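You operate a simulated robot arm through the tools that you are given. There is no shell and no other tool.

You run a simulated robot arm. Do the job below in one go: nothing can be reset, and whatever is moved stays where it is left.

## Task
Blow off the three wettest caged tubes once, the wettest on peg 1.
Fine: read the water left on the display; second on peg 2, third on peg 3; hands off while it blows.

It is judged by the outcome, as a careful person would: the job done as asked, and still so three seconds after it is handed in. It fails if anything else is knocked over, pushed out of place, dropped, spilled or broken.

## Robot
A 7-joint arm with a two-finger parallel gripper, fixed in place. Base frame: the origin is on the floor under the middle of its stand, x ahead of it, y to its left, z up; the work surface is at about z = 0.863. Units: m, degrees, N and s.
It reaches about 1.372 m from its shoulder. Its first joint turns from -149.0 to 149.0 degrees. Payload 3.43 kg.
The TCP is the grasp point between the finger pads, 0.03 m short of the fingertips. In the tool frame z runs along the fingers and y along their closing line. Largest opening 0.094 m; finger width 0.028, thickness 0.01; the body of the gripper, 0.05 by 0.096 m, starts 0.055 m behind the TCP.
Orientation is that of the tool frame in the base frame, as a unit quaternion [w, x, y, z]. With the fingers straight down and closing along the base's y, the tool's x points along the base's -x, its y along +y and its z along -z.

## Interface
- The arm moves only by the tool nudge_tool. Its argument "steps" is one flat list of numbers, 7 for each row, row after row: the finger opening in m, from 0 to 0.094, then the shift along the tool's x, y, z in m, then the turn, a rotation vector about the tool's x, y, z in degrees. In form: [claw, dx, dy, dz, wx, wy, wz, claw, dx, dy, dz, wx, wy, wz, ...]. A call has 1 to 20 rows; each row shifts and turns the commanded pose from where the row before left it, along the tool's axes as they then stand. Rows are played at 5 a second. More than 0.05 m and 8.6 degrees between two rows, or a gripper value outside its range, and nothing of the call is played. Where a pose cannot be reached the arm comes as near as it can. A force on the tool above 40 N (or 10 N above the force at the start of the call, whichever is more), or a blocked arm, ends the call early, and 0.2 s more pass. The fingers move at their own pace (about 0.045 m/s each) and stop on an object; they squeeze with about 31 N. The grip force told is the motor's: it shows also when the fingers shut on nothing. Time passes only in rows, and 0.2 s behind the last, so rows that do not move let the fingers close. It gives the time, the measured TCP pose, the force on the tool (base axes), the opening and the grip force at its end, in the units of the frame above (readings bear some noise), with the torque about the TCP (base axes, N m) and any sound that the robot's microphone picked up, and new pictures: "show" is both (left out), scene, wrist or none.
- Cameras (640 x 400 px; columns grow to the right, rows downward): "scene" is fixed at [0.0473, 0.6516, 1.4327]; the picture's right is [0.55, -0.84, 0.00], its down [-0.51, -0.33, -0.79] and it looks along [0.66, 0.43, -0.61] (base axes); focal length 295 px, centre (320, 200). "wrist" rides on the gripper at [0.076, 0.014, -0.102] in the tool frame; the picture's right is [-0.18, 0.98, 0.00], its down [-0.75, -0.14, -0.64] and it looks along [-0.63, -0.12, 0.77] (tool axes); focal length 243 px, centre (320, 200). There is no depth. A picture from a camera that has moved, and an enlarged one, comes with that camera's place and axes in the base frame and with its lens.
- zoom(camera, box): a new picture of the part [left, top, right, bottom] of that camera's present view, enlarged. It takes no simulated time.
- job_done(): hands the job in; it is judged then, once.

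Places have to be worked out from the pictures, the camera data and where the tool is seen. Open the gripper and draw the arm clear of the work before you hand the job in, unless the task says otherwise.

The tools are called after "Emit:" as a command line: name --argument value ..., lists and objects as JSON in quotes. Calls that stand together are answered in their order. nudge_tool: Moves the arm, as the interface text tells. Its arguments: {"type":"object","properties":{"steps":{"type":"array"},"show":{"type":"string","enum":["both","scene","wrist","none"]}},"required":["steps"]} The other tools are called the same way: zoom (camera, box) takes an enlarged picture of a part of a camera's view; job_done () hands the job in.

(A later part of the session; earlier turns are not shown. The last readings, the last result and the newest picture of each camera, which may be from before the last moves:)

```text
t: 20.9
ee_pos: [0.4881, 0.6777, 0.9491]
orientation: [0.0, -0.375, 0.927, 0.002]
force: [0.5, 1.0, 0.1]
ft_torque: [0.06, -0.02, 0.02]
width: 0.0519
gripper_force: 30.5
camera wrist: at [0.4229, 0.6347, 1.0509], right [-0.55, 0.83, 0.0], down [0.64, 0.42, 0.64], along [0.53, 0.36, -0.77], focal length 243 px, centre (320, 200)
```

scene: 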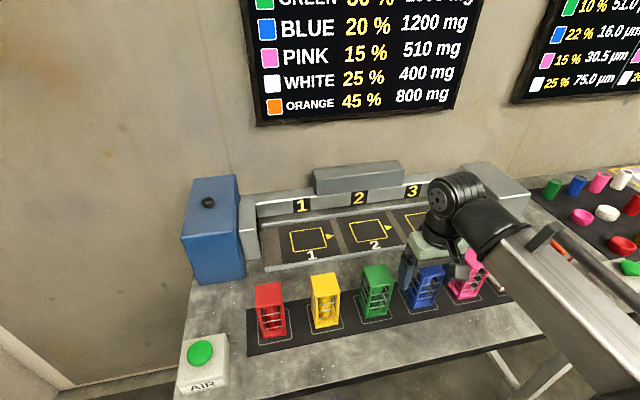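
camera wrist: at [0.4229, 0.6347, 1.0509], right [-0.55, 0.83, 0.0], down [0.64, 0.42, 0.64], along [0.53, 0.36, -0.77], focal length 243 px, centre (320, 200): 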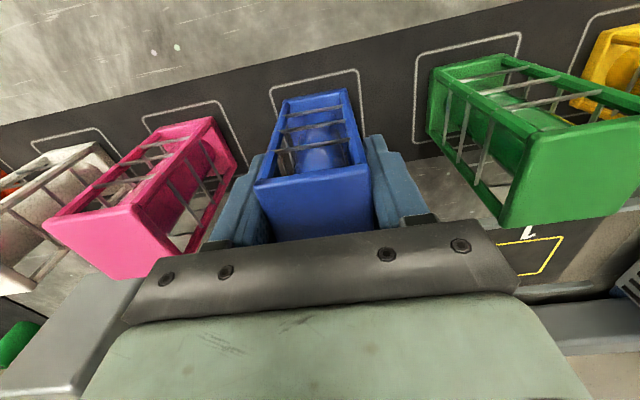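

The grip is firm at 30.5 N on a 0.052 m wide cage. I'll lift 7 cm slowly.

Emit:
nudge_tool --steps '[0.03, 0, 0, -0.01, 0, 0, 0, 0.03, 0, 0, -0.02, 0, 0, 0, 0.03, 0, 0, -0.02, 0, 0, 0, 0.03, 0, 0, -0.02, 0, 0, 0, 0.03, 0, 0, 0, 0, 0, 0]' --show "both"

```text
t: 22.1
ee_pos: [0.488, 0.6795, 1.0173]
orientation: [0.0, -0.374, 0.927, 0.002]
force: [0.0, 0.6, -3.2]
ft_torque: [0.02, -0.02, 0.0]
width: 0.0522
gripper_force: 30.3
camera wrist: at [0.4223, 0.6365, 1.1212], right [-0.55, 0.83, 0.0], down [0.64, 0.42, 0.64], along [0.53, 0.36, -0.77], focal length 243 px, centre (320, 200)
```

scene: 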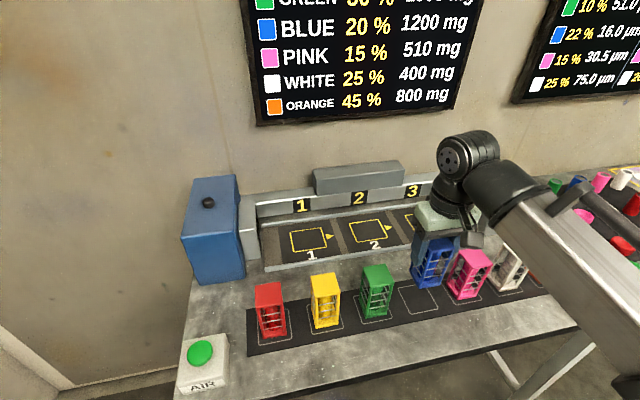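
wrist: 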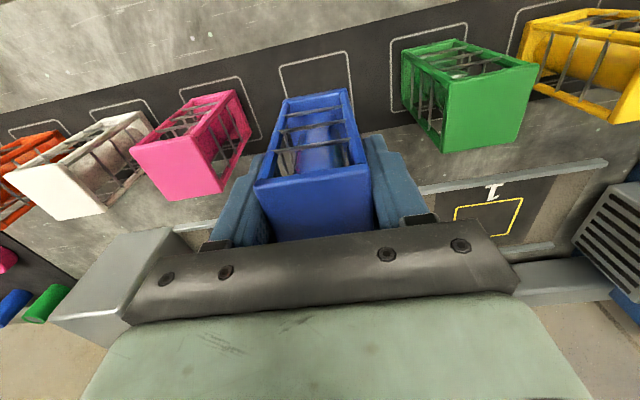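

Blue is lifted cleanly. The vacated outline confirms the scene camera agrees with the tool within about 4 mm. Scene-based peg centres are 1≈(0.501,0.987), 2≈(0.624,0.867) and 3≈(0.743,0.745). I'll cross-check peg 1 in the wrist view.

Emit:
zoom --camera "wrist" --box '[420, 150, 640, 290]'

Emit:
zoom --camera "scene" --box '[230, 180, 390, 280]'

```text
2.86 times, centred on (530, 220) of wrist
camera zoom: at [0.4223, 0.6365, 1.1212], right [-0.55, 0.83, 0.0], down [0.64, 0.42, 0.64], along [0.53, 0.36, -0.77], focal length 693 px, centre (-280, 143)
```

zoom: 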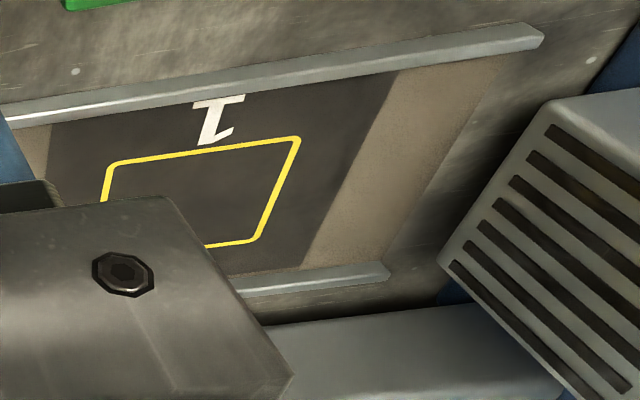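

```text
4.00 times, centred on (310, 230) of scene
camera zoom: at [0.0473, 0.6516, 1.4327], right [0.55, -0.84, 0.0], down [-0.51, -0.33, -0.79], along [0.66, 0.43, -0.61], focal length 1180 px, centre (360, 80)
```

zoom: 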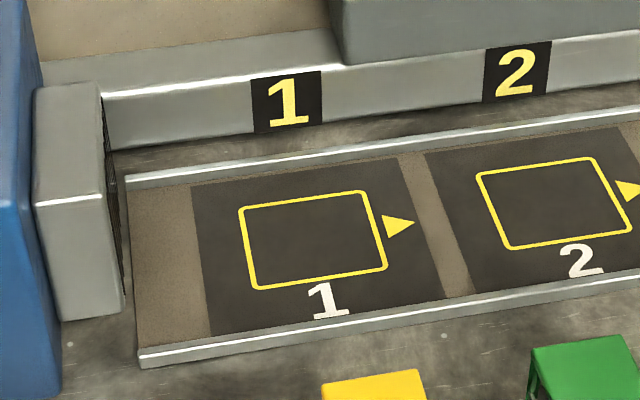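

The two views put peg 1 at about (0.501, 0.98–0.986). I'll move forward 12 cm towards the trough with the cage 7 cm up, so the squares are seen at close range for a better fix.

Emit:
nudge_tool --steps '[0.03, -0.02, 0, 0, 0, 0, 0, 0.03, -0.04, 0, 0, 0, 0, 0, 0.03, -0.04, 0, 0, 0, 0, 0, 0.03, -0.02, 0, 0, 0, 0, 0, 0.03, 0, 0, 0, 0, 0, 0]' --show "both"

```text
t: 23.3
ee_pos: [0.5754, 0.7618, 1.0203]
orientation: [0.0, -0.375, 0.927, 0.002]
force: [-1.0, -0.1, -2.5]
ft_torque: [0.03, 0.0, -0.02]
width: 0.0522
gripper_force: 30.8
camera wrist: at [0.5094, 0.7189, 1.1218], right [-0.55, 0.83, 0.0], down [0.64, 0.42, 0.64], along [0.53, 0.36, -0.77], focal length 243 px, centre (320, 200)
```

scene: 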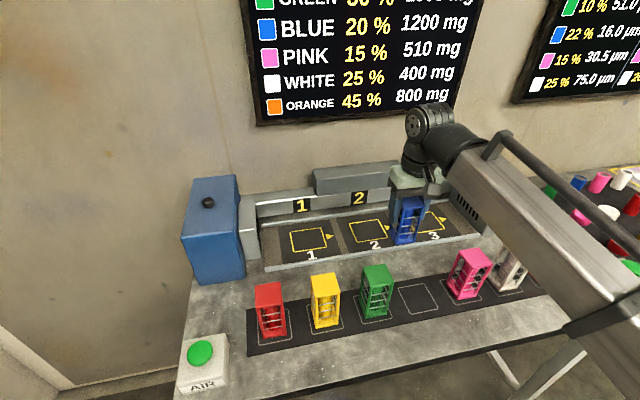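
wrist: 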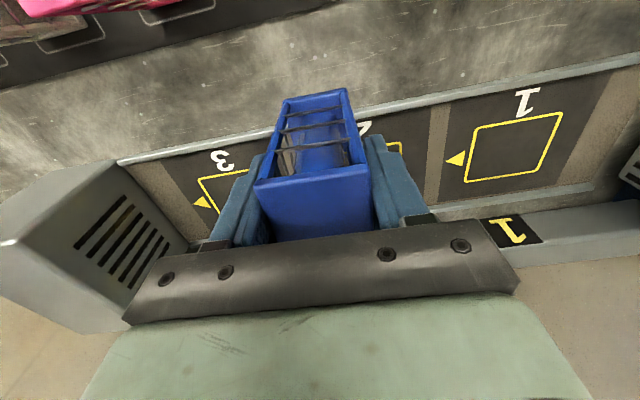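

Square 1 is now fully visible close up; I'll zoom in to measure it.

Emit:
zoom --camera "wrist" --box '[430, 70, 610, 200]'

Emit:
zoom --camera "scene" --box '[380, 170, 460, 260]'

```text
3.08 times, centred on (520, 135) of wrist
camera zoom: at [0.5094, 0.7189, 1.1218], right [-0.55, 0.83, 0.0], down [0.64, 0.42, 0.64], along [0.53, 0.36, -0.77], focal length 746 px, centre (-295, 400)
```

zoom: 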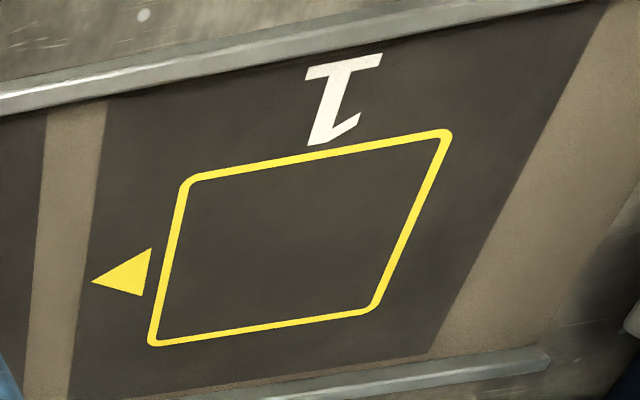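

```text
4.44 times, centred on (420, 215) of scene
camera zoom: at [0.0473, 0.6516, 1.4327], right [0.55, -0.84, 0.0], down [-0.51, -0.33, -0.79], along [0.66, 0.43, -0.61], focal length 1311 px, centre (-124, 133)
```

zoom: 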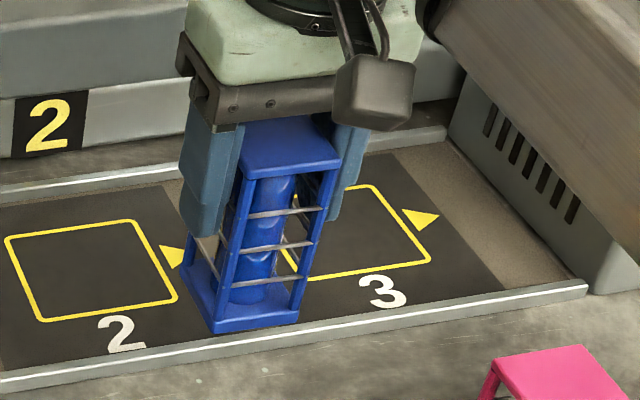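

Square 1's centre is at tool offset (−0.102, +0.208) from the held cage, and both cameras agree to within ~5 mm. I'll move sideways along the trough front, then forward over peg 1, staying 7 cm up.

Emit:
nudge_tool --steps '[0.03, 0, 0.02, 0, 0, 0, 0, 0.03, 0, 0.04, 0, 0, 0, 0, 0.03, 0, 0.045, 0, 0, 0, 0, 0.03, 0, 0.045, 0, 0, 0, 0, 0.03, 0, 0.039, 0, 0, 0, 0, 0.03, 0, 0.02, 0, 0, 0, 0, 0.03, -0.02, 0, 0, 0, 0, 0, 0.03, -0.03, 0, 0, 0, 0, 0, 0.03, -0.03, 0, 0, 0, 0, 0, 0.03, -0.022, 0, 0, 0, 0, 0, 0.03, 0, 0, 0, 0, 0, 0]' --show "both"

```text
t: 25.7
ee_pos: [0.5051, 0.9812, 1.0189]
orientation: [0.0, -0.374, 0.927, 0.001]
force: [-0.9, 0.0, -2.1]
ft_torque: [0.0, -0.03, -0.01]
width: 0.052
gripper_force: 30.8
camera wrist: at [0.4395, 0.9384, 1.1212], right [-0.55, 0.83, 0.0], down [0.64, 0.42, 0.64], along [0.53, 0.36, -0.77], focal length 243 px, centre (320, 200)
```

scene: 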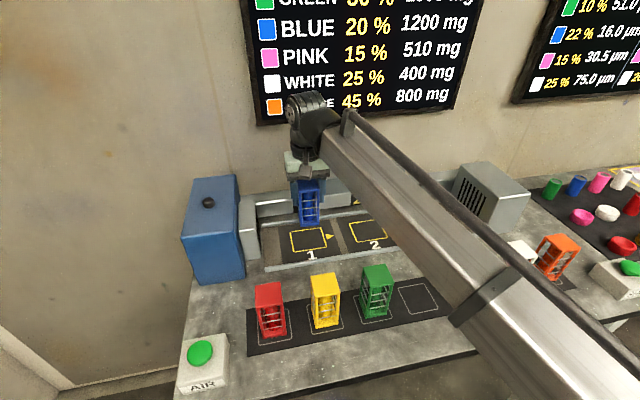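
wrist: 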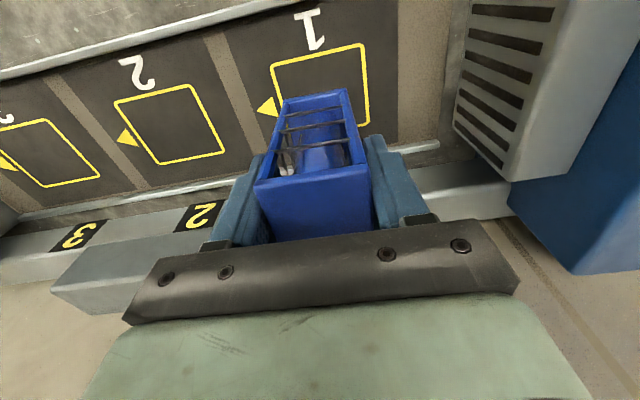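

The cage hovers over peg 1; I'll zoom to verify the alignment with the square before lowering.

Emit:
zoom --camera "wrist" --box '[230, 10, 430, 140]'

Emit:
zoom --camera "scene" --box '[250, 150, 370, 270]'

```text
3.08 times, centred on (330, 75) of wrist
camera zoom: at [0.4395, 0.9384, 1.1212], right [-0.55, 0.83, 0.0], down [0.64, 0.42, 0.64], along [0.53, 0.36, -0.77], focal length 746 px, centre (289, 585)
```

zoom: 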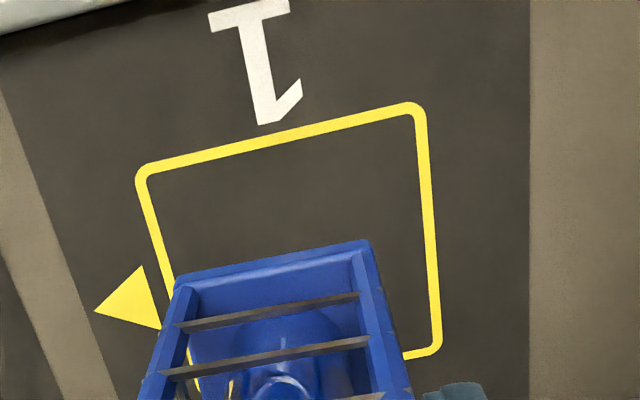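

```text
3.33 times, centred on (310, 210) of scene
camera zoom: at [0.0473, 0.6516, 1.4327], right [0.55, -0.84, 0.0], down [-0.51, -0.33, -0.79], along [0.66, 0.43, -0.61], focal length 983 px, centre (353, 167)
```

zoom: 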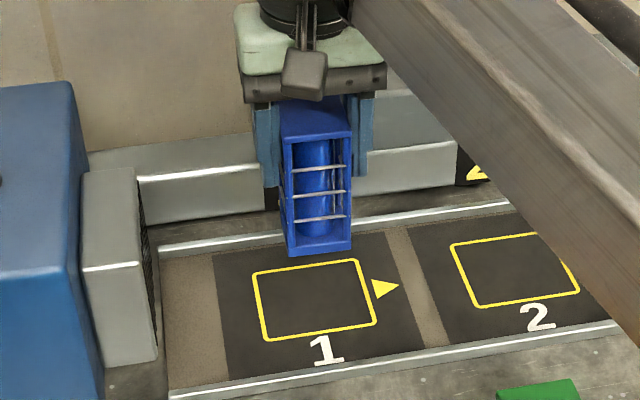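

Peg 1's centre is only about (−0.002, +0.003) off in the tool frame. I'll trim that and lower to about 4 mm above the expected contact.

Emit:
nudge_tool --steps '[0.03, -0.0015, 0.003, 0, 0, 0, 0, 0.03, 0, 0, 0.02, 0, 0, 0, 0.03, 0, 0, 0.02, 0, 0, 0, 0.03, 0, 0, 0.015, 0, 0, 0, 0.03, 0, 0, 0.01, 0, 0, 0, 0.03, 0, 0, 0, 0, 0, 0]' --show "both"

```text
t: 27.1
ee_pos: [0.5012, 0.9869, 0.9527]
orientation: [0.0, -0.375, 0.927, 0.002]
force: [-0.1, 0.4, -2.0]
ft_torque: [0.01, 0.01, 0.02]
width: 0.0524
gripper_force: 31.3
camera wrist: at [0.4365, 0.9438, 1.0558], right [-0.55, 0.83, 0.0], down [0.64, 0.42, 0.64], along [0.53, 0.36, -0.77], focal length 243 px, centre (320, 200)
```

scene: 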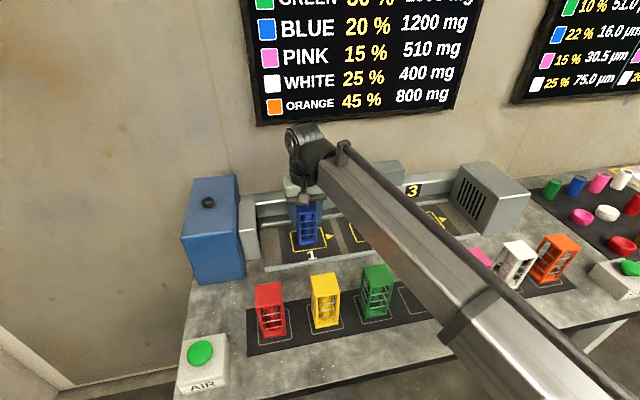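
wrist: 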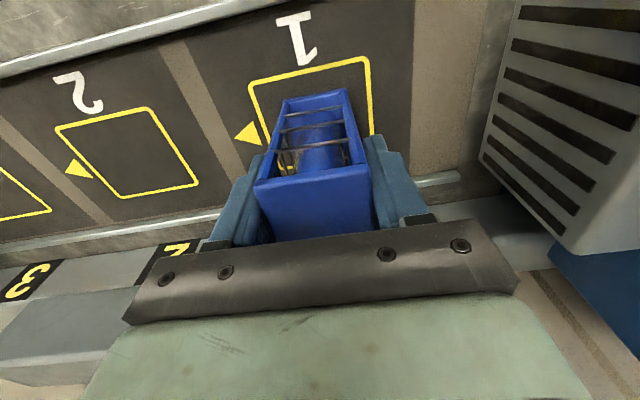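

It is now a few mm above the floor inside the square. I'll zoom to check the remaining gap and centring.

Emit:
zoom --camera "wrist" --box '[230, 40, 400, 170]'

Emit:
zoom --camera "scene" --box '[270, 180, 360, 270]'

```text
3.08 times, centred on (315, 105) of wrist
camera zoom: at [0.4365, 0.9438, 1.0558], right [-0.55, 0.83, 0.0], down [0.64, 0.42, 0.64], along [0.53, 0.36, -0.77], focal length 746 px, centre (335, 492)
```

zoom: 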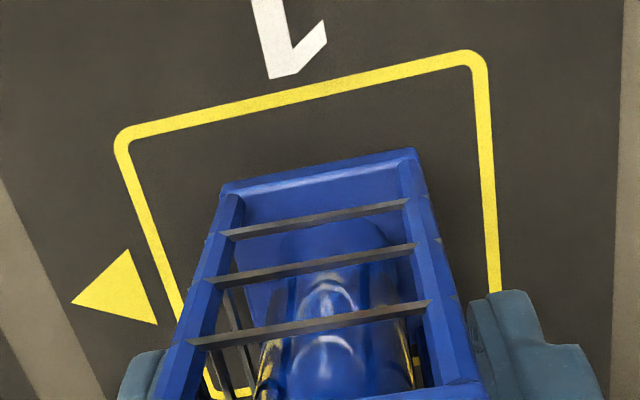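

```text
4.44 times, centred on (315, 225) of scene
camera zoom: at [0.0473, 0.6516, 1.4327], right [0.55, -0.84, 0.0], down [-0.51, -0.33, -0.79], along [0.66, 0.43, -0.61], focal length 1311 px, centre (342, 89)
```

zoom: 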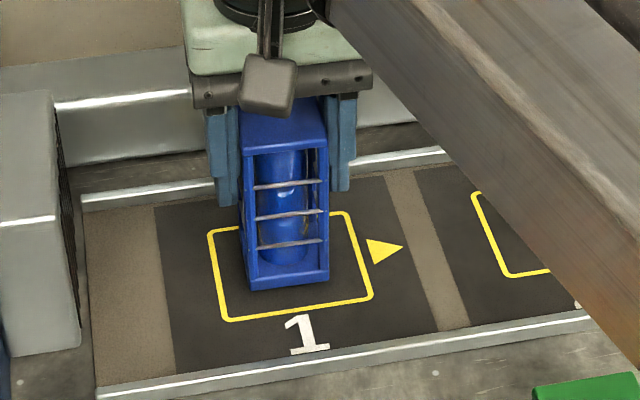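

The cage is about 4 mm too far back in the square and laterally centred. I'll shift 4 mm toward the robot and lower in 1.5 mm steps, watching force.

Emit:
nudge_tool --steps '[0.03, 0.004, -0.001, 0, 0, 0, 0, 0.03, 0, 0, 0.0015, 0, 0, 0, 0.03, 0, 0, 0.0015, 0, 0, 0, 0.03, 0, 0, 0, 0, 0, 0]' --show "none"

Emit:
zoom --camera "scene" --box '[270, 180, 360, 270]'

```text
t: 28.1
ee_pos: [0.4993, 0.9814, 0.9501]
orientation: [0.0, -0.374, 0.928, 0.002]
force: [-0.4, -0.4, -2.9]
ft_torque: [0.03, 0.02, 0.0]
width: 0.0522
gripper_force: 30.7
```

```text
4.44 times, centred on (315, 225) of scene
camera zoom: at [0.0473, 0.6516, 1.4327], right [0.55, -0.84, 0.0], down [-0.51, -0.33, -0.79], along [0.66, 0.43, -0.61], focal length 1311 px, centre (342, 89)
```

zoom: 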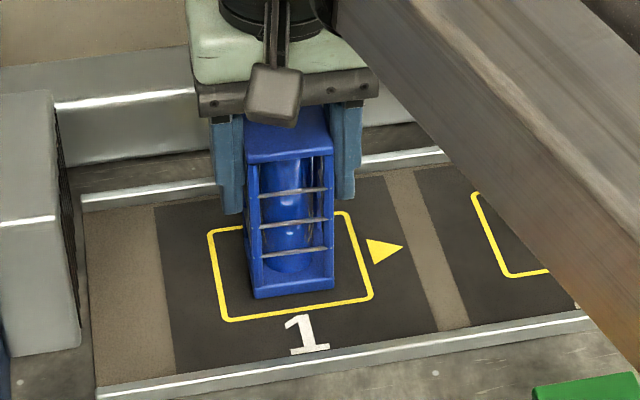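

It is well centred now and still hanging (force ≈ weight). I'll continue lowering in small steps until contact.

Emit:
nudge_tool --steps '[0.03, 0, 0, 0.0015, 0, 0, 0, 0.03, 0, 0, 0.001, 0, 0, 0, 0.03, 0, 0, 0, 0, 0, 0]' --show "none"

```text
t: 28.9
ee_pos: [0.4995, 0.9826, 0.9488]
orientation: [0.001, -0.374, 0.927, 0.002]
force: [-0.3, 0.1, -2.6]
ft_torque: [-0.01, 0.04, 0.0]
width: 0.052
gripper_force: 30.7
```

No contact yet at z≈0.9475, so the trough floor is slightly lower than the mat. I'll go on in 1 mm steps.

Emit:
nudge_tool --steps '[0.03, 0, 0, 0.001, 0, 0, 0, 0.03, 0, 0, 0.001, 0, 0, 0, 0.03, 0, 0, 0, 0, 0, 0]' --show "none"

```text
t: 29.7
ee_pos: [0.4998, 0.9823, 0.9477]
orientation: [0.001, -0.374, 0.927, 0.004]
force: [-1.2, -1.3, 17.6]
ft_torque: [-0.49, -0.14, 0.01]
width: 0.0522
gripper_force: 31.0
```

Contact was felt (17.6 N upward), so the cage stands on peg 1. I'll relieve 0.8 mm and open the fingers.

Emit:
nudge_tool --steps '[0.03, 0, 0, -0.0008, 0, 0, 0, 0.06, 0, 0, 0, 0, 0, 0, 0.075, 0, 0, 0, 0, 0, 0, 0.085, 0, 0, 0, 0, 0, 0, 0.085, 0, 0, 0, 0, 0, 0]' --show "both"

```text
t: 30.9
ee_pos: [0.5003, 0.9826, 0.9477]
orientation: [0.0, -0.374, 0.927, 0.003]
force: [-1.1, -0.5, 0.7]
ft_torque: [-0.03, 0.03, 0.01]
width: 0.0851
gripper_force: 0.2
camera wrist: at [0.4345, 0.9401, 1.0502], right [-0.55, 0.83, 0.0], down [0.64, 0.42, 0.64], along [0.53, 0.36, -0.77], focal length 243 px, centre (320, 200)
```

scene: 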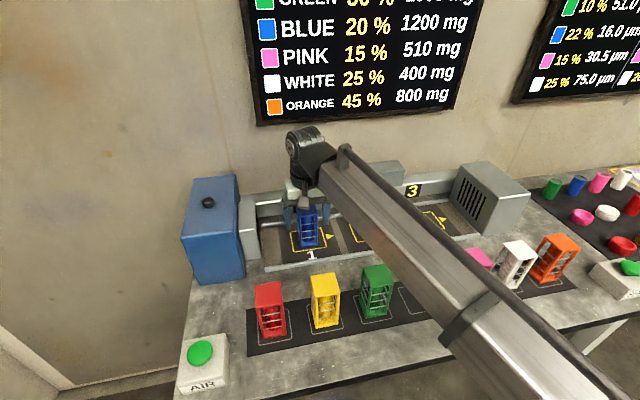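
wrist: 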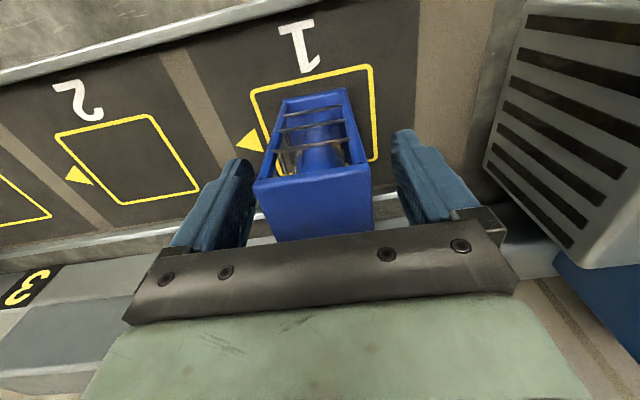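

Blue stands free on peg 1. I'll rise straight up 10 cm, then move to a hover above green (expected near (0.41, 0.758)).

Emit:
nudge_tool --steps '[0.085, 0, 0, -0.01, 0, 0, 0, 0.085, 0, 0, -0.03, 0, 0, 0, 0.085, 0, 0, -0.03, 0, 0, 0, 0.085, 0, 0, -0.032, 0, 0, 0, 0.085, 0.02, -0.01, 0, 0, 0, 0, 0.085, 0.04, -0.018, 0, 0, 0, 0, 0.085, 0.043, -0.02, 0, 0, 0, 0, 0.085, 0.043, -0.02, 0, 0, 0, 0, 0.085, 0.043, -0.02, 0, 0, 0, 0, 0.085, 0.03, -0.012, 0, 0, 0, 0, 0.085, 0, 0, 0, 0, 0, 0]' --show "both"

```text
t: 33.3
ee_pos: [0.4125, 0.7574, 1.0471]
orientation: [0.0, -0.374, 0.927, 0.002]
force: [-0.9, 0.3, 0.3]
ft_torque: [0.0, -0.03, -0.02]
width: 0.0847
gripper_force: 0.1
camera wrist: at [0.3472, 0.7148, 1.1501], right [-0.55, 0.83, 0.0], down [0.64, 0.42, 0.64], along [0.53, 0.36, -0.77], focal length 243 px, centre (320, 200)
```

scene: 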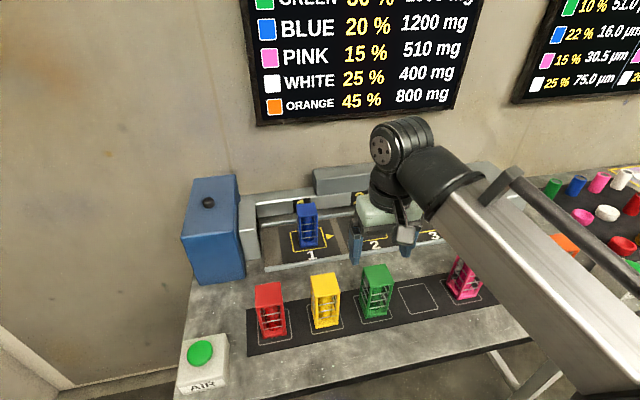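
wrist: 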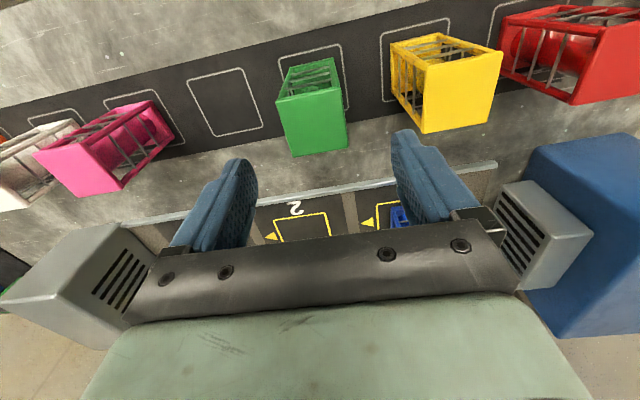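

Blue stands upright on peg 1, and the gripper hovers over green. I'll zoom to measure green's top.

Emit:
zoom --camera "wrist" --box '[250, 40, 390, 170]'

Emit:
zoom --camera "scene" --box '[260, 180, 370, 280]'

```text
3.08 times, centred on (320, 105) of wrist
camera zoom: at [0.3472, 0.7148, 1.1501], right [-0.55, 0.83, 0.0], down [0.64, 0.42, 0.64], along [0.53, 0.36, -0.77], focal length 746 px, centre (320, 492)
```

zoom: 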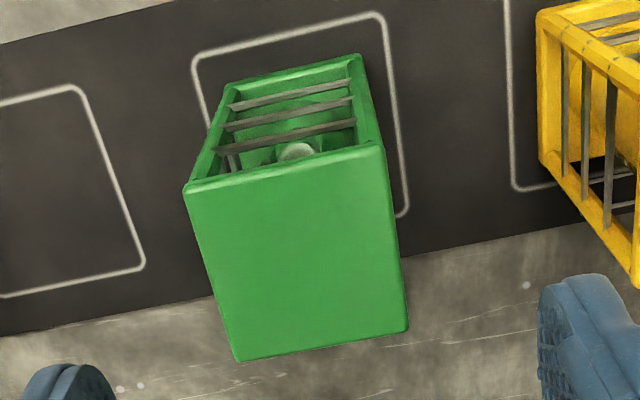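

```text
4.00 times, centred on (315, 230) of scene
camera zoom: at [0.0473, 0.6516, 1.4327], right [0.55, -0.84, 0.0], down [-0.51, -0.33, -0.79], along [0.66, 0.43, -0.61], focal length 1180 px, centre (340, 80)
```

zoom: 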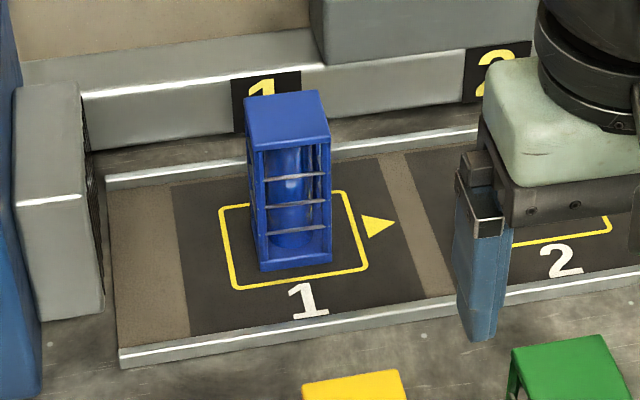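

Blue is centred on peg 1. Green's top centre is at about (+0.0015, −0.003) in the tool frame and parallel. I'll trim and descend 10 cm around green.

Emit:
nudge_tool --steps '[0.085, 0.0015, -0.0026, 0, 0, 0, 0, 0.085, 0, 0, 0.025, 0, 0, 0, 0.085, 0, 0, 0.025, 0, 0, 0, 0.085, 0, 0, 0.025, 0, 0, 0, 0.085, 0, 0, 0.02, 0, 0, 0, 0.085, 0, 0, 0.005, 0, 0, 0, 0.085, 0, 0, 0, 0, 0, 0]' --show "both"

```text
t: 34.9
ee_pos: [0.4129, 0.7539, 0.9474]
orientation: [0.0, -0.375, 0.927, 0.002]
force: [-0.2, -0.3, -0.1]
ft_torque: [0.01, 0.02, 0.02]
width: 0.0852
gripper_force: 0.1
camera wrist: at [0.3475, 0.7119, 1.0505], right [-0.55, 0.83, 0.0], down [0.64, 0.42, 0.64], along [0.53, 0.36, -0.77], focal length 243 px, centre (320, 200)
```

scene: 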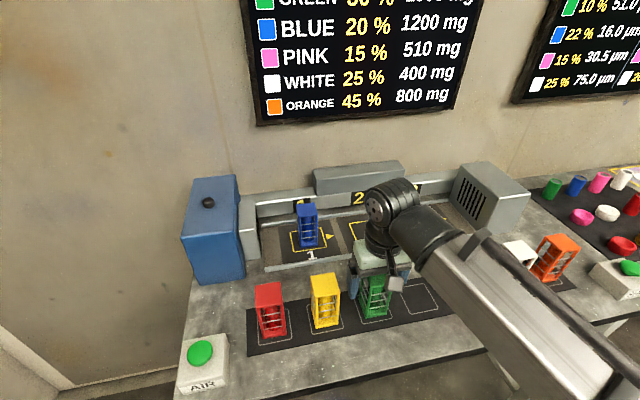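
wrist: 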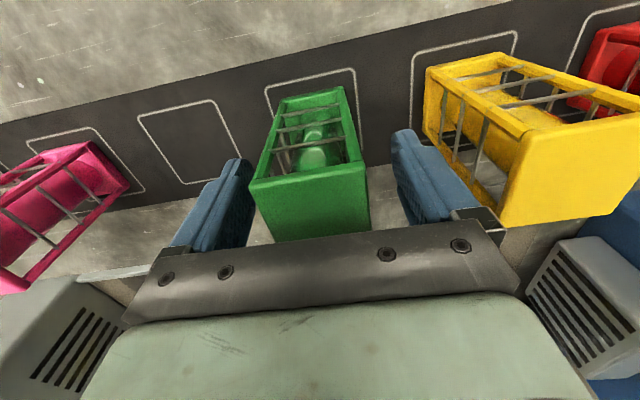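

Green is between the pads, about 1.5 mm off to the left compared with the gripped reference. I'll trim that, close, then lift 7 cm.

Emit:
nudge_tool --steps '[0.085, 0, -0.0015, 0, 0, 0, 0, 0.03, 0, 0, 0, 0, 0, 0, 0.03, 0, 0, 0, 0, 0, 0, 0.03, 0, 0, 0, 0, 0, 0, 0.03, 0, 0, 0, 0, 0, 0, 0.03, 0, 0, 0, 0, 0, 0]' --show "wrist"

```text
t: 36.3
ee_pos: [0.4143, 0.7535, 0.9489]
orientation: [0.0, -0.375, 0.927, 0.003]
force: [1.8, -0.3, 1.2]
ft_torque: [-0.12, -0.12, 0.02]
width: 0.0521
gripper_force: 31.4
camera wrist: at [0.3479, 0.7106, 1.0513], right [-0.55, 0.83, 0.0], down [0.64, 0.42, 0.64], along [0.54, 0.36, -0.77], focal length 243 px, centre (320, 200)
```

wrist: 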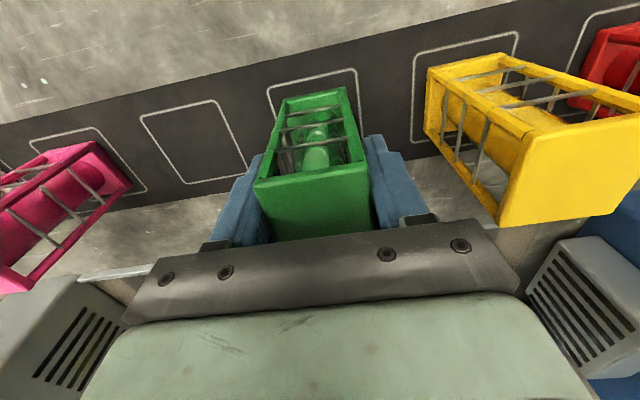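

Green is gripped (31 N, 0.052 m). I'll lift 7 cm, shift 6.5 cm right over the empty slot, then forward to above peg 2.

Emit:
nudge_tool --steps '[0.03, 0, 0, -0.01, 0, 0, 0, 0.03, 0, 0, -0.02, 0, 0, 0, 0.03, 0, 0, -0.02, 0, 0, 0, 0.03, 0, 0, -0.02, 0, 0, 0, 0.03, 0, -0.02, 0, 0, 0, 0, 0.03, 0, -0.03, 0, 0, 0, 0, 0.03, -0.01, -0.015, 0, 0, 0, 0, 0.03, -0.03, 0, 0, 0, 0, 0, 0.03, -0.04, 0, 0, 0, 0, 0, 0.03, -0.04, 0, 0, 0, 0, 0, 0.03, -0.04, 0, 0, 0, 0, 0, 0.03, -0.04, 0, 0, 0, 0, 0, 0.03, -0.0275, 0, 0, 0, 0, 0, 0.03, 0, 0, 0, 0, 0, 0]' --show "both"

```text
t: 39.3
ee_pos: [0.6226, 0.8673, 1.0193]
orientation: [0.0, -0.375, 0.927, 0.002]
force: [-0.5, 0.9, -2.8]
ft_torque: [-0.03, 0.01, -0.04]
width: 0.0524
gripper_force: 31.4
camera wrist: at [0.5572, 0.8255, 1.1218], right [-0.55, 0.83, 0.0], down [0.64, 0.42, 0.64], along [0.53, 0.36, -0.77], focal length 243 px, centre (320, 200)
```

scene: 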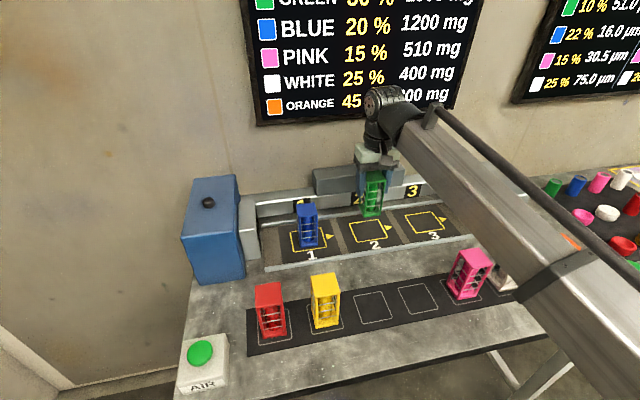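
wrist: 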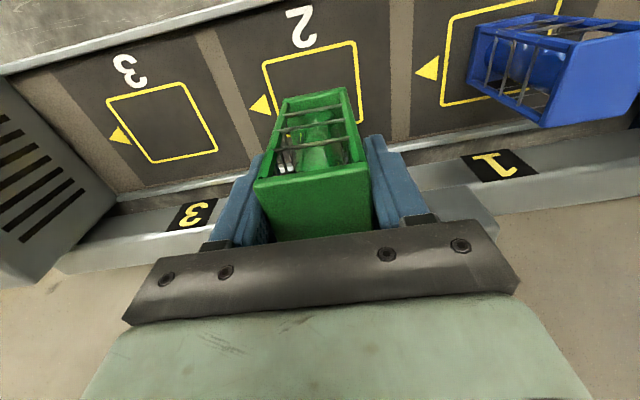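

Green hovers over peg 2. I'll zoom to check the offset from square 2.

Emit:
zoom --camera "wrist" --box '[230, 10, 430, 140]'

Emit:
zoom --camera "scene" --box '[330, 170, 430, 270]'

```text
3.08 times, centred on (330, 75) of wrist
camera zoom: at [0.5572, 0.8255, 1.1218], right [-0.55, 0.83, 0.0], down [0.64, 0.42, 0.64], along [0.53, 0.36, -0.77], focal length 746 px, centre (289, 585)
```

zoom: 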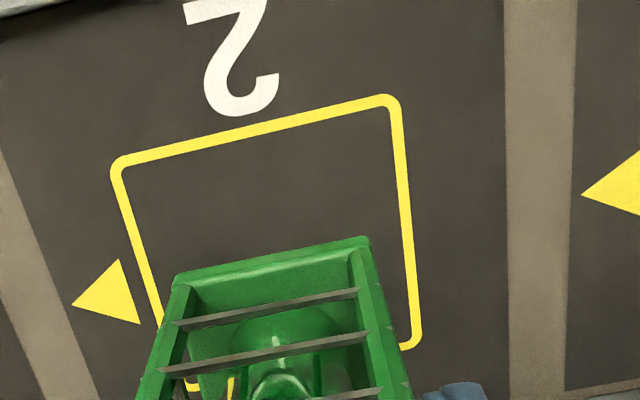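

```text
4.00 times, centred on (380, 220) of scene
camera zoom: at [0.0473, 0.6516, 1.4327], right [0.55, -0.84, 0.0], down [-0.51, -0.33, -0.79], along [0.66, 0.43, -0.61], focal length 1180 px, centre (80, 120)
```

zoom: 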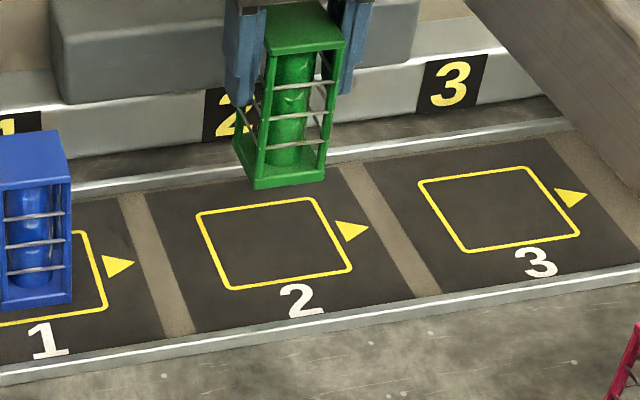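

Using peg 1 as calibration, I need about (+0.0055, −0.005). I'll trim and lower to ~5 mm above the floor, then recheck.

Emit:
nudge_tool --steps '[0.03, 0.0055, -0.005, 0, 0, 0, 0, 0.03, 0, 0, 0.02, 0, 0, 0, 0.03, 0, 0, 0.02, 0, 0, 0, 0.03, 0, 0, 0.015, 0, 0, 0, 0.03, 0, 0, 0.011, 0, 0, 0, 0.03, 0, 0, 0, 0, 0, 0]' --show "none"

Emit:
zoom --camera "scene" --box '[330, 170, 430, 270]'

Emit:
zoom --camera "wrist" --box '[230, 40, 400, 170]'

```text
t: 40.7
ee_pos: [0.6218, 0.8582, 0.953]
orientation: [0.001, -0.375, 0.927, 0.002]
force: [-0.6, 0.5, -2.1]
ft_torque: [0.04, 0.01, 0.02]
width: 0.0521
gripper_force: 30.8
```

```text
4.00 times, centred on (380, 220) of scene
camera zoom: at [0.0473, 0.6516, 1.4327], right [0.55, -0.84, 0.0], down [-0.51, -0.33, -0.79], along [0.66, 0.43, -0.61], focal length 1180 px, centre (80, 120)
```

zoom: 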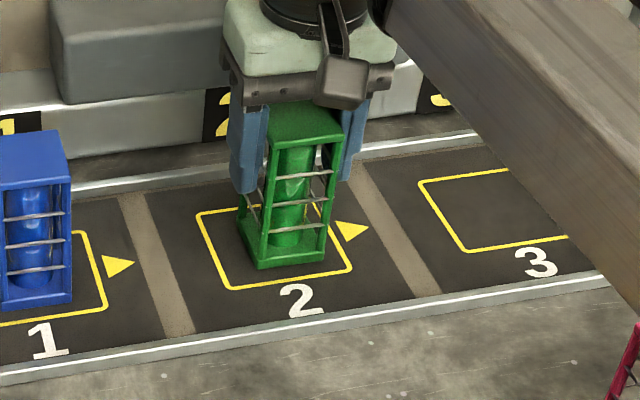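

```text
3.08 times, centred on (315, 105) of wrist
camera zoom: at [0.5567, 0.8162, 1.0553], right [-0.55, 0.83, 0.0], down [0.64, 0.42, 0.64], along [0.53, 0.36, -0.77], focal length 746 px, centre (335, 492)
```

zoom: 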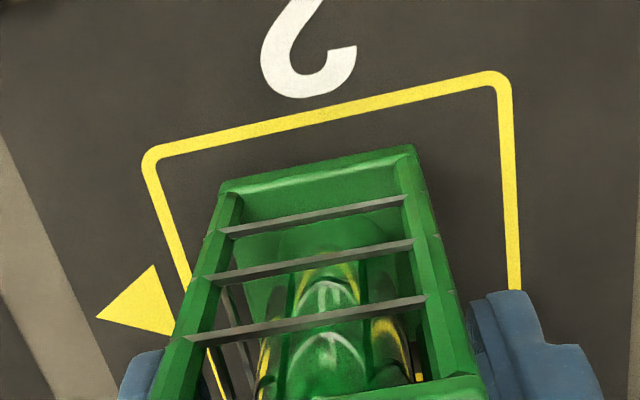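

Scene and wrist views agree: shift about 3.5 mm towards the nozzle and 2 mm back. I'll apply that, then lower 3.5 mm.

Emit:
nudge_tool --steps '[0.03, -0.002, 0.0035, 0, 0, 0, 0, 0.03, 0, 0, 0.002, 0, 0, 0, 0.03, 0, 0, 0.0015, 0, 0, 0, 0.03, 0, 0, 0, 0, 0, 0]' --show "none"

Emit:
zoom --camera "scene" --box '[330, 170, 430, 270]'

```text
t: 41.7
ee_pos: [0.6215, 0.8625, 0.9499]
orientation: [0.0, -0.374, 0.927, 0.002]
force: [0.2, -0.1, -2.9]
ft_torque: [-0.02, 0.0, -0.02]
width: 0.0523
gripper_force: 31.5
```

```text
4.00 times, centred on (380, 220) of scene
camera zoom: at [0.0473, 0.6516, 1.4327], right [0.55, -0.84, 0.0], down [-0.51, -0.33, -0.79], along [0.66, 0.43, -0.61], focal length 1180 px, centre (80, 120)
```

zoom: 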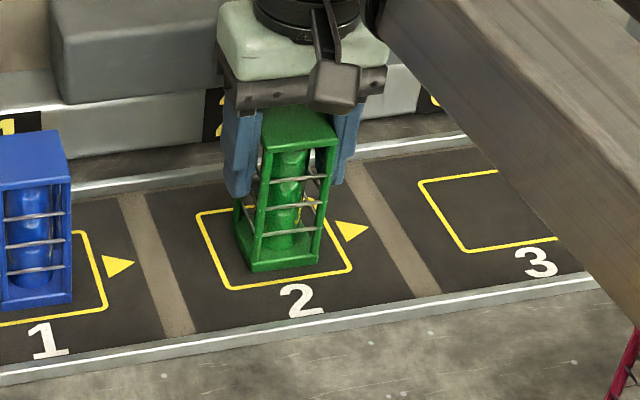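

Green is centred in square 2. I'll lower in 1 mm steps until contact.

Emit:
nudge_tool --steps '[0.03, 0, 0, 0.001, 0, 0, 0, 0.03, 0, 0, 0.001, 0, 0, 0, 0.03, 0, 0, 0, 0, 0, 0]' --show "none"

```text
t: 42.5
ee_pos: [0.6205, 0.8618, 0.9482]
orientation: [0.001, -0.374, 0.927, 0.003]
force: [-0.8, 0.2, 20.2]
ft_torque: [-0.55, 0.04, 0.03]
width: 0.0524
gripper_force: 31.2
```

Contact is at 20 N, so green stands on peg 2. I'll relieve slightly, open, and rise straight up 10 cm.

Emit:
nudge_tool --steps '[0.03, 0, 0, -0.0008, 0, 0, 0, 0.06, 0, 0, 0, 0, 0, 0, 0.075, 0, 0, 0, 0, 0, 0, 0.085, 0, 0, 0, 0, 0, 0, 0.085, 0, 0, 0, 0, 0, 0, 0.085, 0, 0, -0.01, 0, 0, 0, 0.085, 0, 0, -0.03, 0, 0, 0, 0.085, 0, 0, -0.03, 0, 0, 0, 0.085, 0, 0, -0.03, 0, 0, 0, 0.085, 0, 0, 0, 0, 0, 0]' --show "both"

```text
t: 44.7
ee_pos: [0.6218, 0.8597, 1.0478]
orientation: [0.0, -0.374, 0.927, 0.002]
force: [-0.4, 0.6, -0.8]
ft_torque: [0.04, 0.0, 0.0]
width: 0.0849
gripper_force: 0.0
camera wrist: at [0.5547, 0.8169, 1.1503], right [-0.55, 0.83, 0.0], down [0.64, 0.42, 0.64], along [0.53, 0.36, -0.77], focal length 243 px, centre (320, 200)
```

scene: 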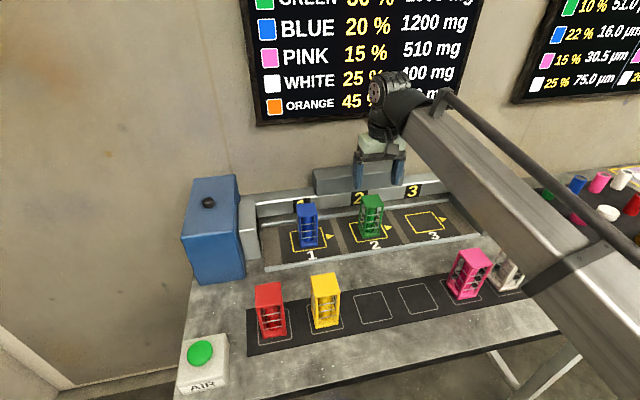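
wrist: 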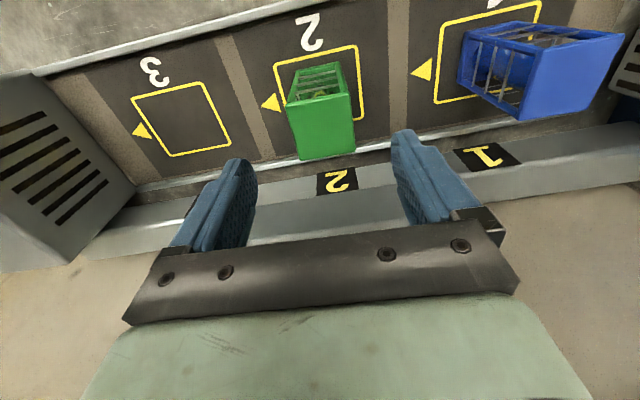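

Green is standing well on peg 2. Next I retreat toward the robot, then move along the row at z≈1.05 to hover over orange (expected about (0.712, 0.447)).

Emit:
nudge_tool --steps '[0.085, 0.02, 0, 0, 0, 0, 0, 0.085, 0.045, 0, 0, 0, 0, 0, 0.085, 0.045, 0, 0, 0, 0, 0, 0.085, 0.045, 0, 0, 0, 0, 0, 0.085, 0.045, 0, 0, 0, 0, 0, 0.085, 0.022, 0, 0, 0, 0, 0, 0.085, 0, -0.02, 0, 0, 0, 0, 0.085, 0, -0.045, 0, 0, 0, 0, 0.085, 0, -0.045, 0, 0, 0, 0, 0.085, 0, -0.045, 0, 0, 0, 0, 0.085, 0, -0.045, 0, 0, 0, 0, 0.085, 0, -0.045, 0, 0, 0, 0, 0.085, 0, -0.045, 0, 0, 0, 0, 0.085, 0, -0.045, 0, 0, 0, 0, 0.085, 0, -0.025, 0, 0, 0, 0, 0.085, 0, 0, 0, 0, 0, 0]' --show "both"

```text
t: 48.1
ee_pos: [0.7121, 0.4461, 1.0461]
orientation: [0.001, -0.375, 0.927, 0.002]
force: [-0.9, 0.3, -0.7]
ft_torque: [0.01, 0.0, 0.03]
width: 0.0852
gripper_force: 0.0
camera wrist: at [0.6471, 0.404, 1.1483], right [-0.55, 0.83, 0.0], down [0.64, 0.42, 0.64], along [0.53, 0.36, -0.77], focal length 243 px, centre (320, 200)
```

scene: 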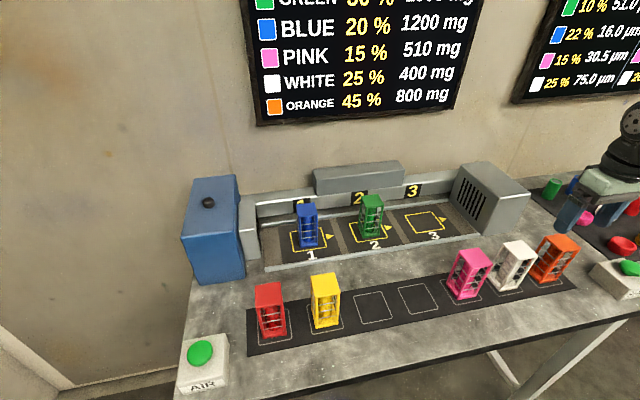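
wrist: 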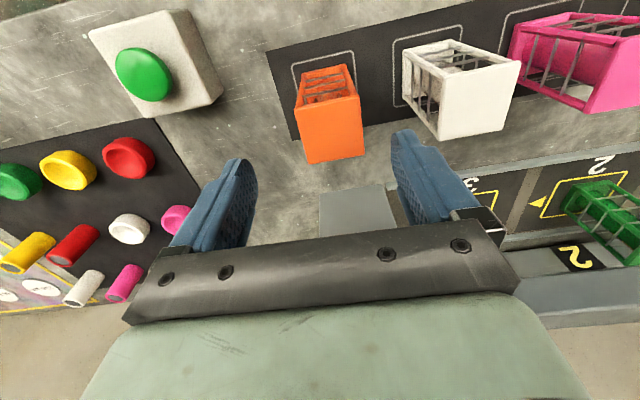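

The tool hovers near orange, which is a bit to the right in the wrist view. I'll zoom to measure.

Emit:
zoom --camera "wrist" --box '[250, 40, 390, 170]'

Emit:
zoom --camera "scene" --box '[280, 170, 460, 270]'

```text
3.08 times, centred on (320, 105) of wrist
camera zoom: at [0.6471, 0.404, 1.1483], right [-0.55, 0.83, 0.0], down [0.64, 0.42, 0.64], along [0.53, 0.36, -0.77], focal length 746 px, centre (320, 492)
```

zoom: 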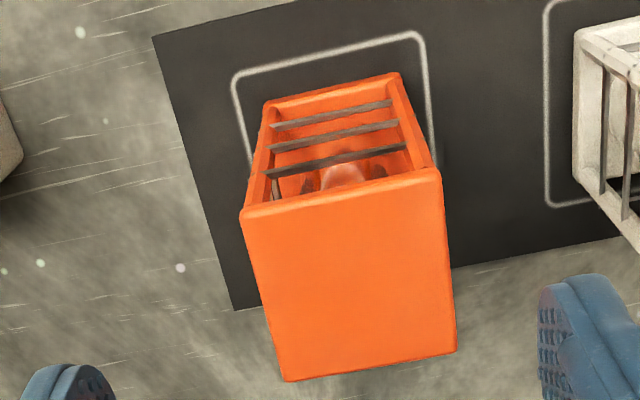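

```text
3.56 times, centred on (370, 220) of scene
camera zoom: at [0.0473, 0.6516, 1.4327], right [0.55, -0.84, 0.0], down [-0.51, -0.33, -0.79], along [0.66, 0.43, -0.61], focal length 1048 px, centre (142, 129)
```

zoom: 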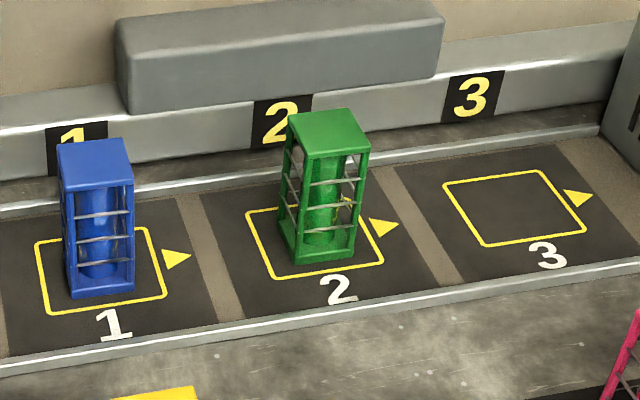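

Orange's centre is at (−0.0058, +0.008) in the tool frame, parallel to the fingers, and the SHOT box is 10 cm clear. I'll trim and descend.

Emit:
nudge_tool --steps '[0.085, -0.0058, 0.008, 0, 0, 0, 0, 0.085, 0, 0, 0.025, 0, 0, 0, 0.085, 0, 0, 0.025, 0, 0, 0, 0.085, 0, 0, 0.025, 0, 0, 0, 0.085, 0, 0, 0.02, 0, 0, 0, 0.085, 0, 0, 0.0043, 0, 0, 0, 0.085, 0, 0, 0, 0, 0, 0]' --show "both"

```text
t: 49.7
ee_pos: [0.7085, 0.4572, 0.9454]
orientation: [0.0, -0.374, 0.927, 0.002]
force: [0.5, 0.2, -1.3]
ft_torque: [-0.04, 0.0, -0.03]
width: 0.0848
gripper_force: 0.1
camera wrist: at [0.6439, 0.4151, 1.0471], right [-0.55, 0.83, 0.0], down [0.64, 0.42, 0.64], along [0.54, 0.36, -0.77], focal length 243 px, centre (320, 200)
```

scene: 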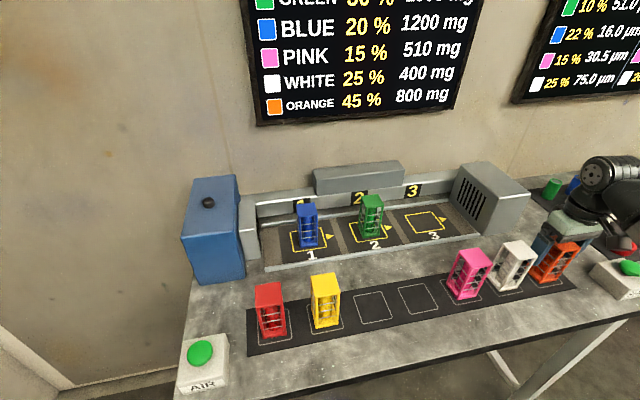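
wrist: 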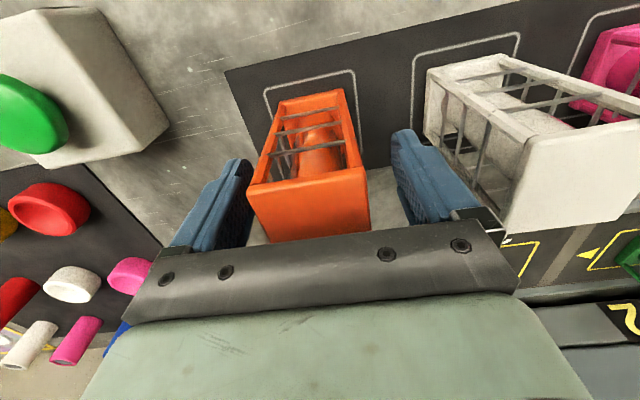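

Orange sits between the pads, slightly left of centre. I'll trim −1.5 mm, rise 2.5 mm to match the earlier grips, and close.

Emit:
nudge_tool --steps '[0.085, 0, -0.0015, -0.0025, 0, 0, 0, 0.03, 0, 0, 0, 0, 0, 0, 0.03, 0, 0, 0, 0, 0, 0, 0.03, 0, 0, 0, 0, 0, 0, 0.03, 0, 0, 0, 0, 0, 0, 0.03, 0, 0, 0, 0, 0, 0]' --show "wrist"

```text
t: 51.1
ee_pos: [0.7103, 0.4556, 0.9482]
orientation: [0.0, -0.374, 0.927, 0.002]
force: [1.1, -1.4, 2.9]
ft_torque: [-0.3, -0.13, 0.02]
width: 0.0521
gripper_force: 31.4
camera wrist: at [0.6446, 0.414, 1.0504], right [-0.55, 0.83, 0.0], down [0.64, 0.42, 0.64], along [0.54, 0.36, -0.77], focal length 243 px, centre (320, 200)
```

wrist: 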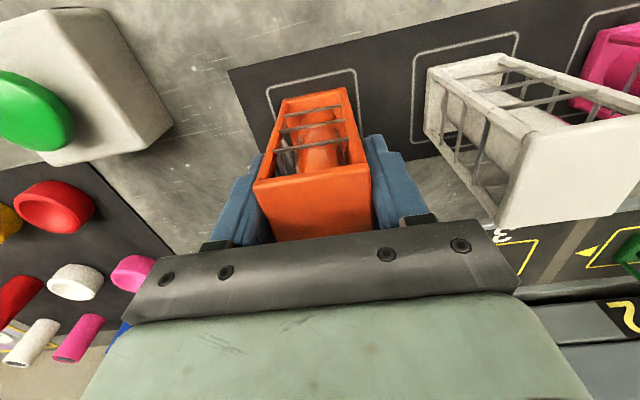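

Orange is gripped. A straight path would meet the vent box, so I'll lift 9 cm and move forward 7 cm into the lane between the row and the box, then check.

Emit:
nudge_tool --steps '[0.03, 0, 0, -0.01, 0, 0, 0, 0.03, 0, 0, -0.025, 0, 0, 0, 0.03, 0, 0, -0.03, 0, 0, 0, 0.03, 0, 0, -0.025, 0, 0, 0, 0.03, -0.02, 0, 0, 0, 0, 0, 0.03, -0.032, 0, 0, 0, 0, 0, 0.03, -0.02, 0, 0, 0, 0, 0, 0.03, 0, 0, 0, 0, 0, 0]' --show "both"

```text
t: 52.9
ee_pos: [0.7643, 0.5065, 1.039]
orientation: [0.0, -0.374, 0.927, 0.003]
force: [-0.8, 0.5, -2.8]
ft_torque: [-0.03, 0.02, 0.01]
width: 0.0522
gripper_force: 31.1
camera wrist: at [0.6972, 0.4642, 1.1415], right [-0.55, 0.83, 0.0], down [0.64, 0.42, 0.64], along [0.53, 0.36, -0.77], focal length 243 px, centre (320, 200)
```

scene: 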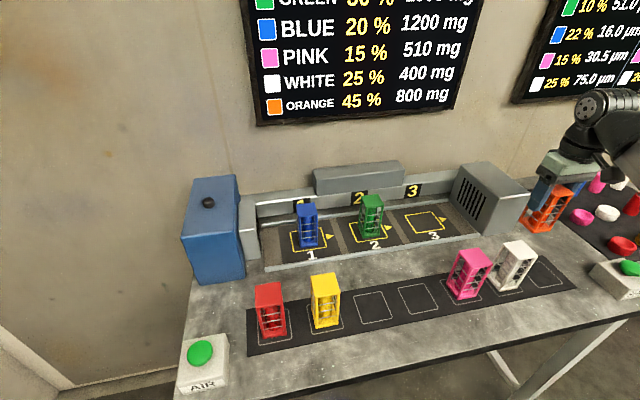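
wrist: 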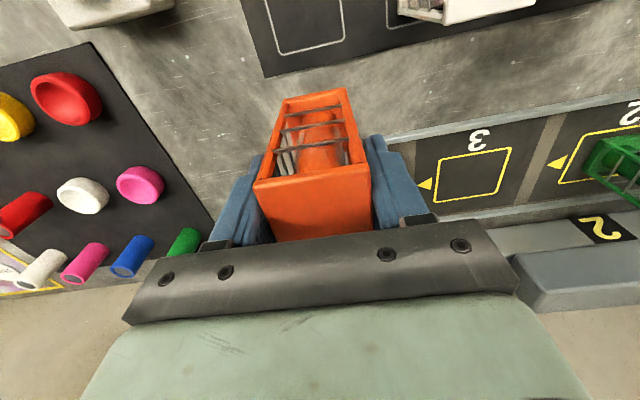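

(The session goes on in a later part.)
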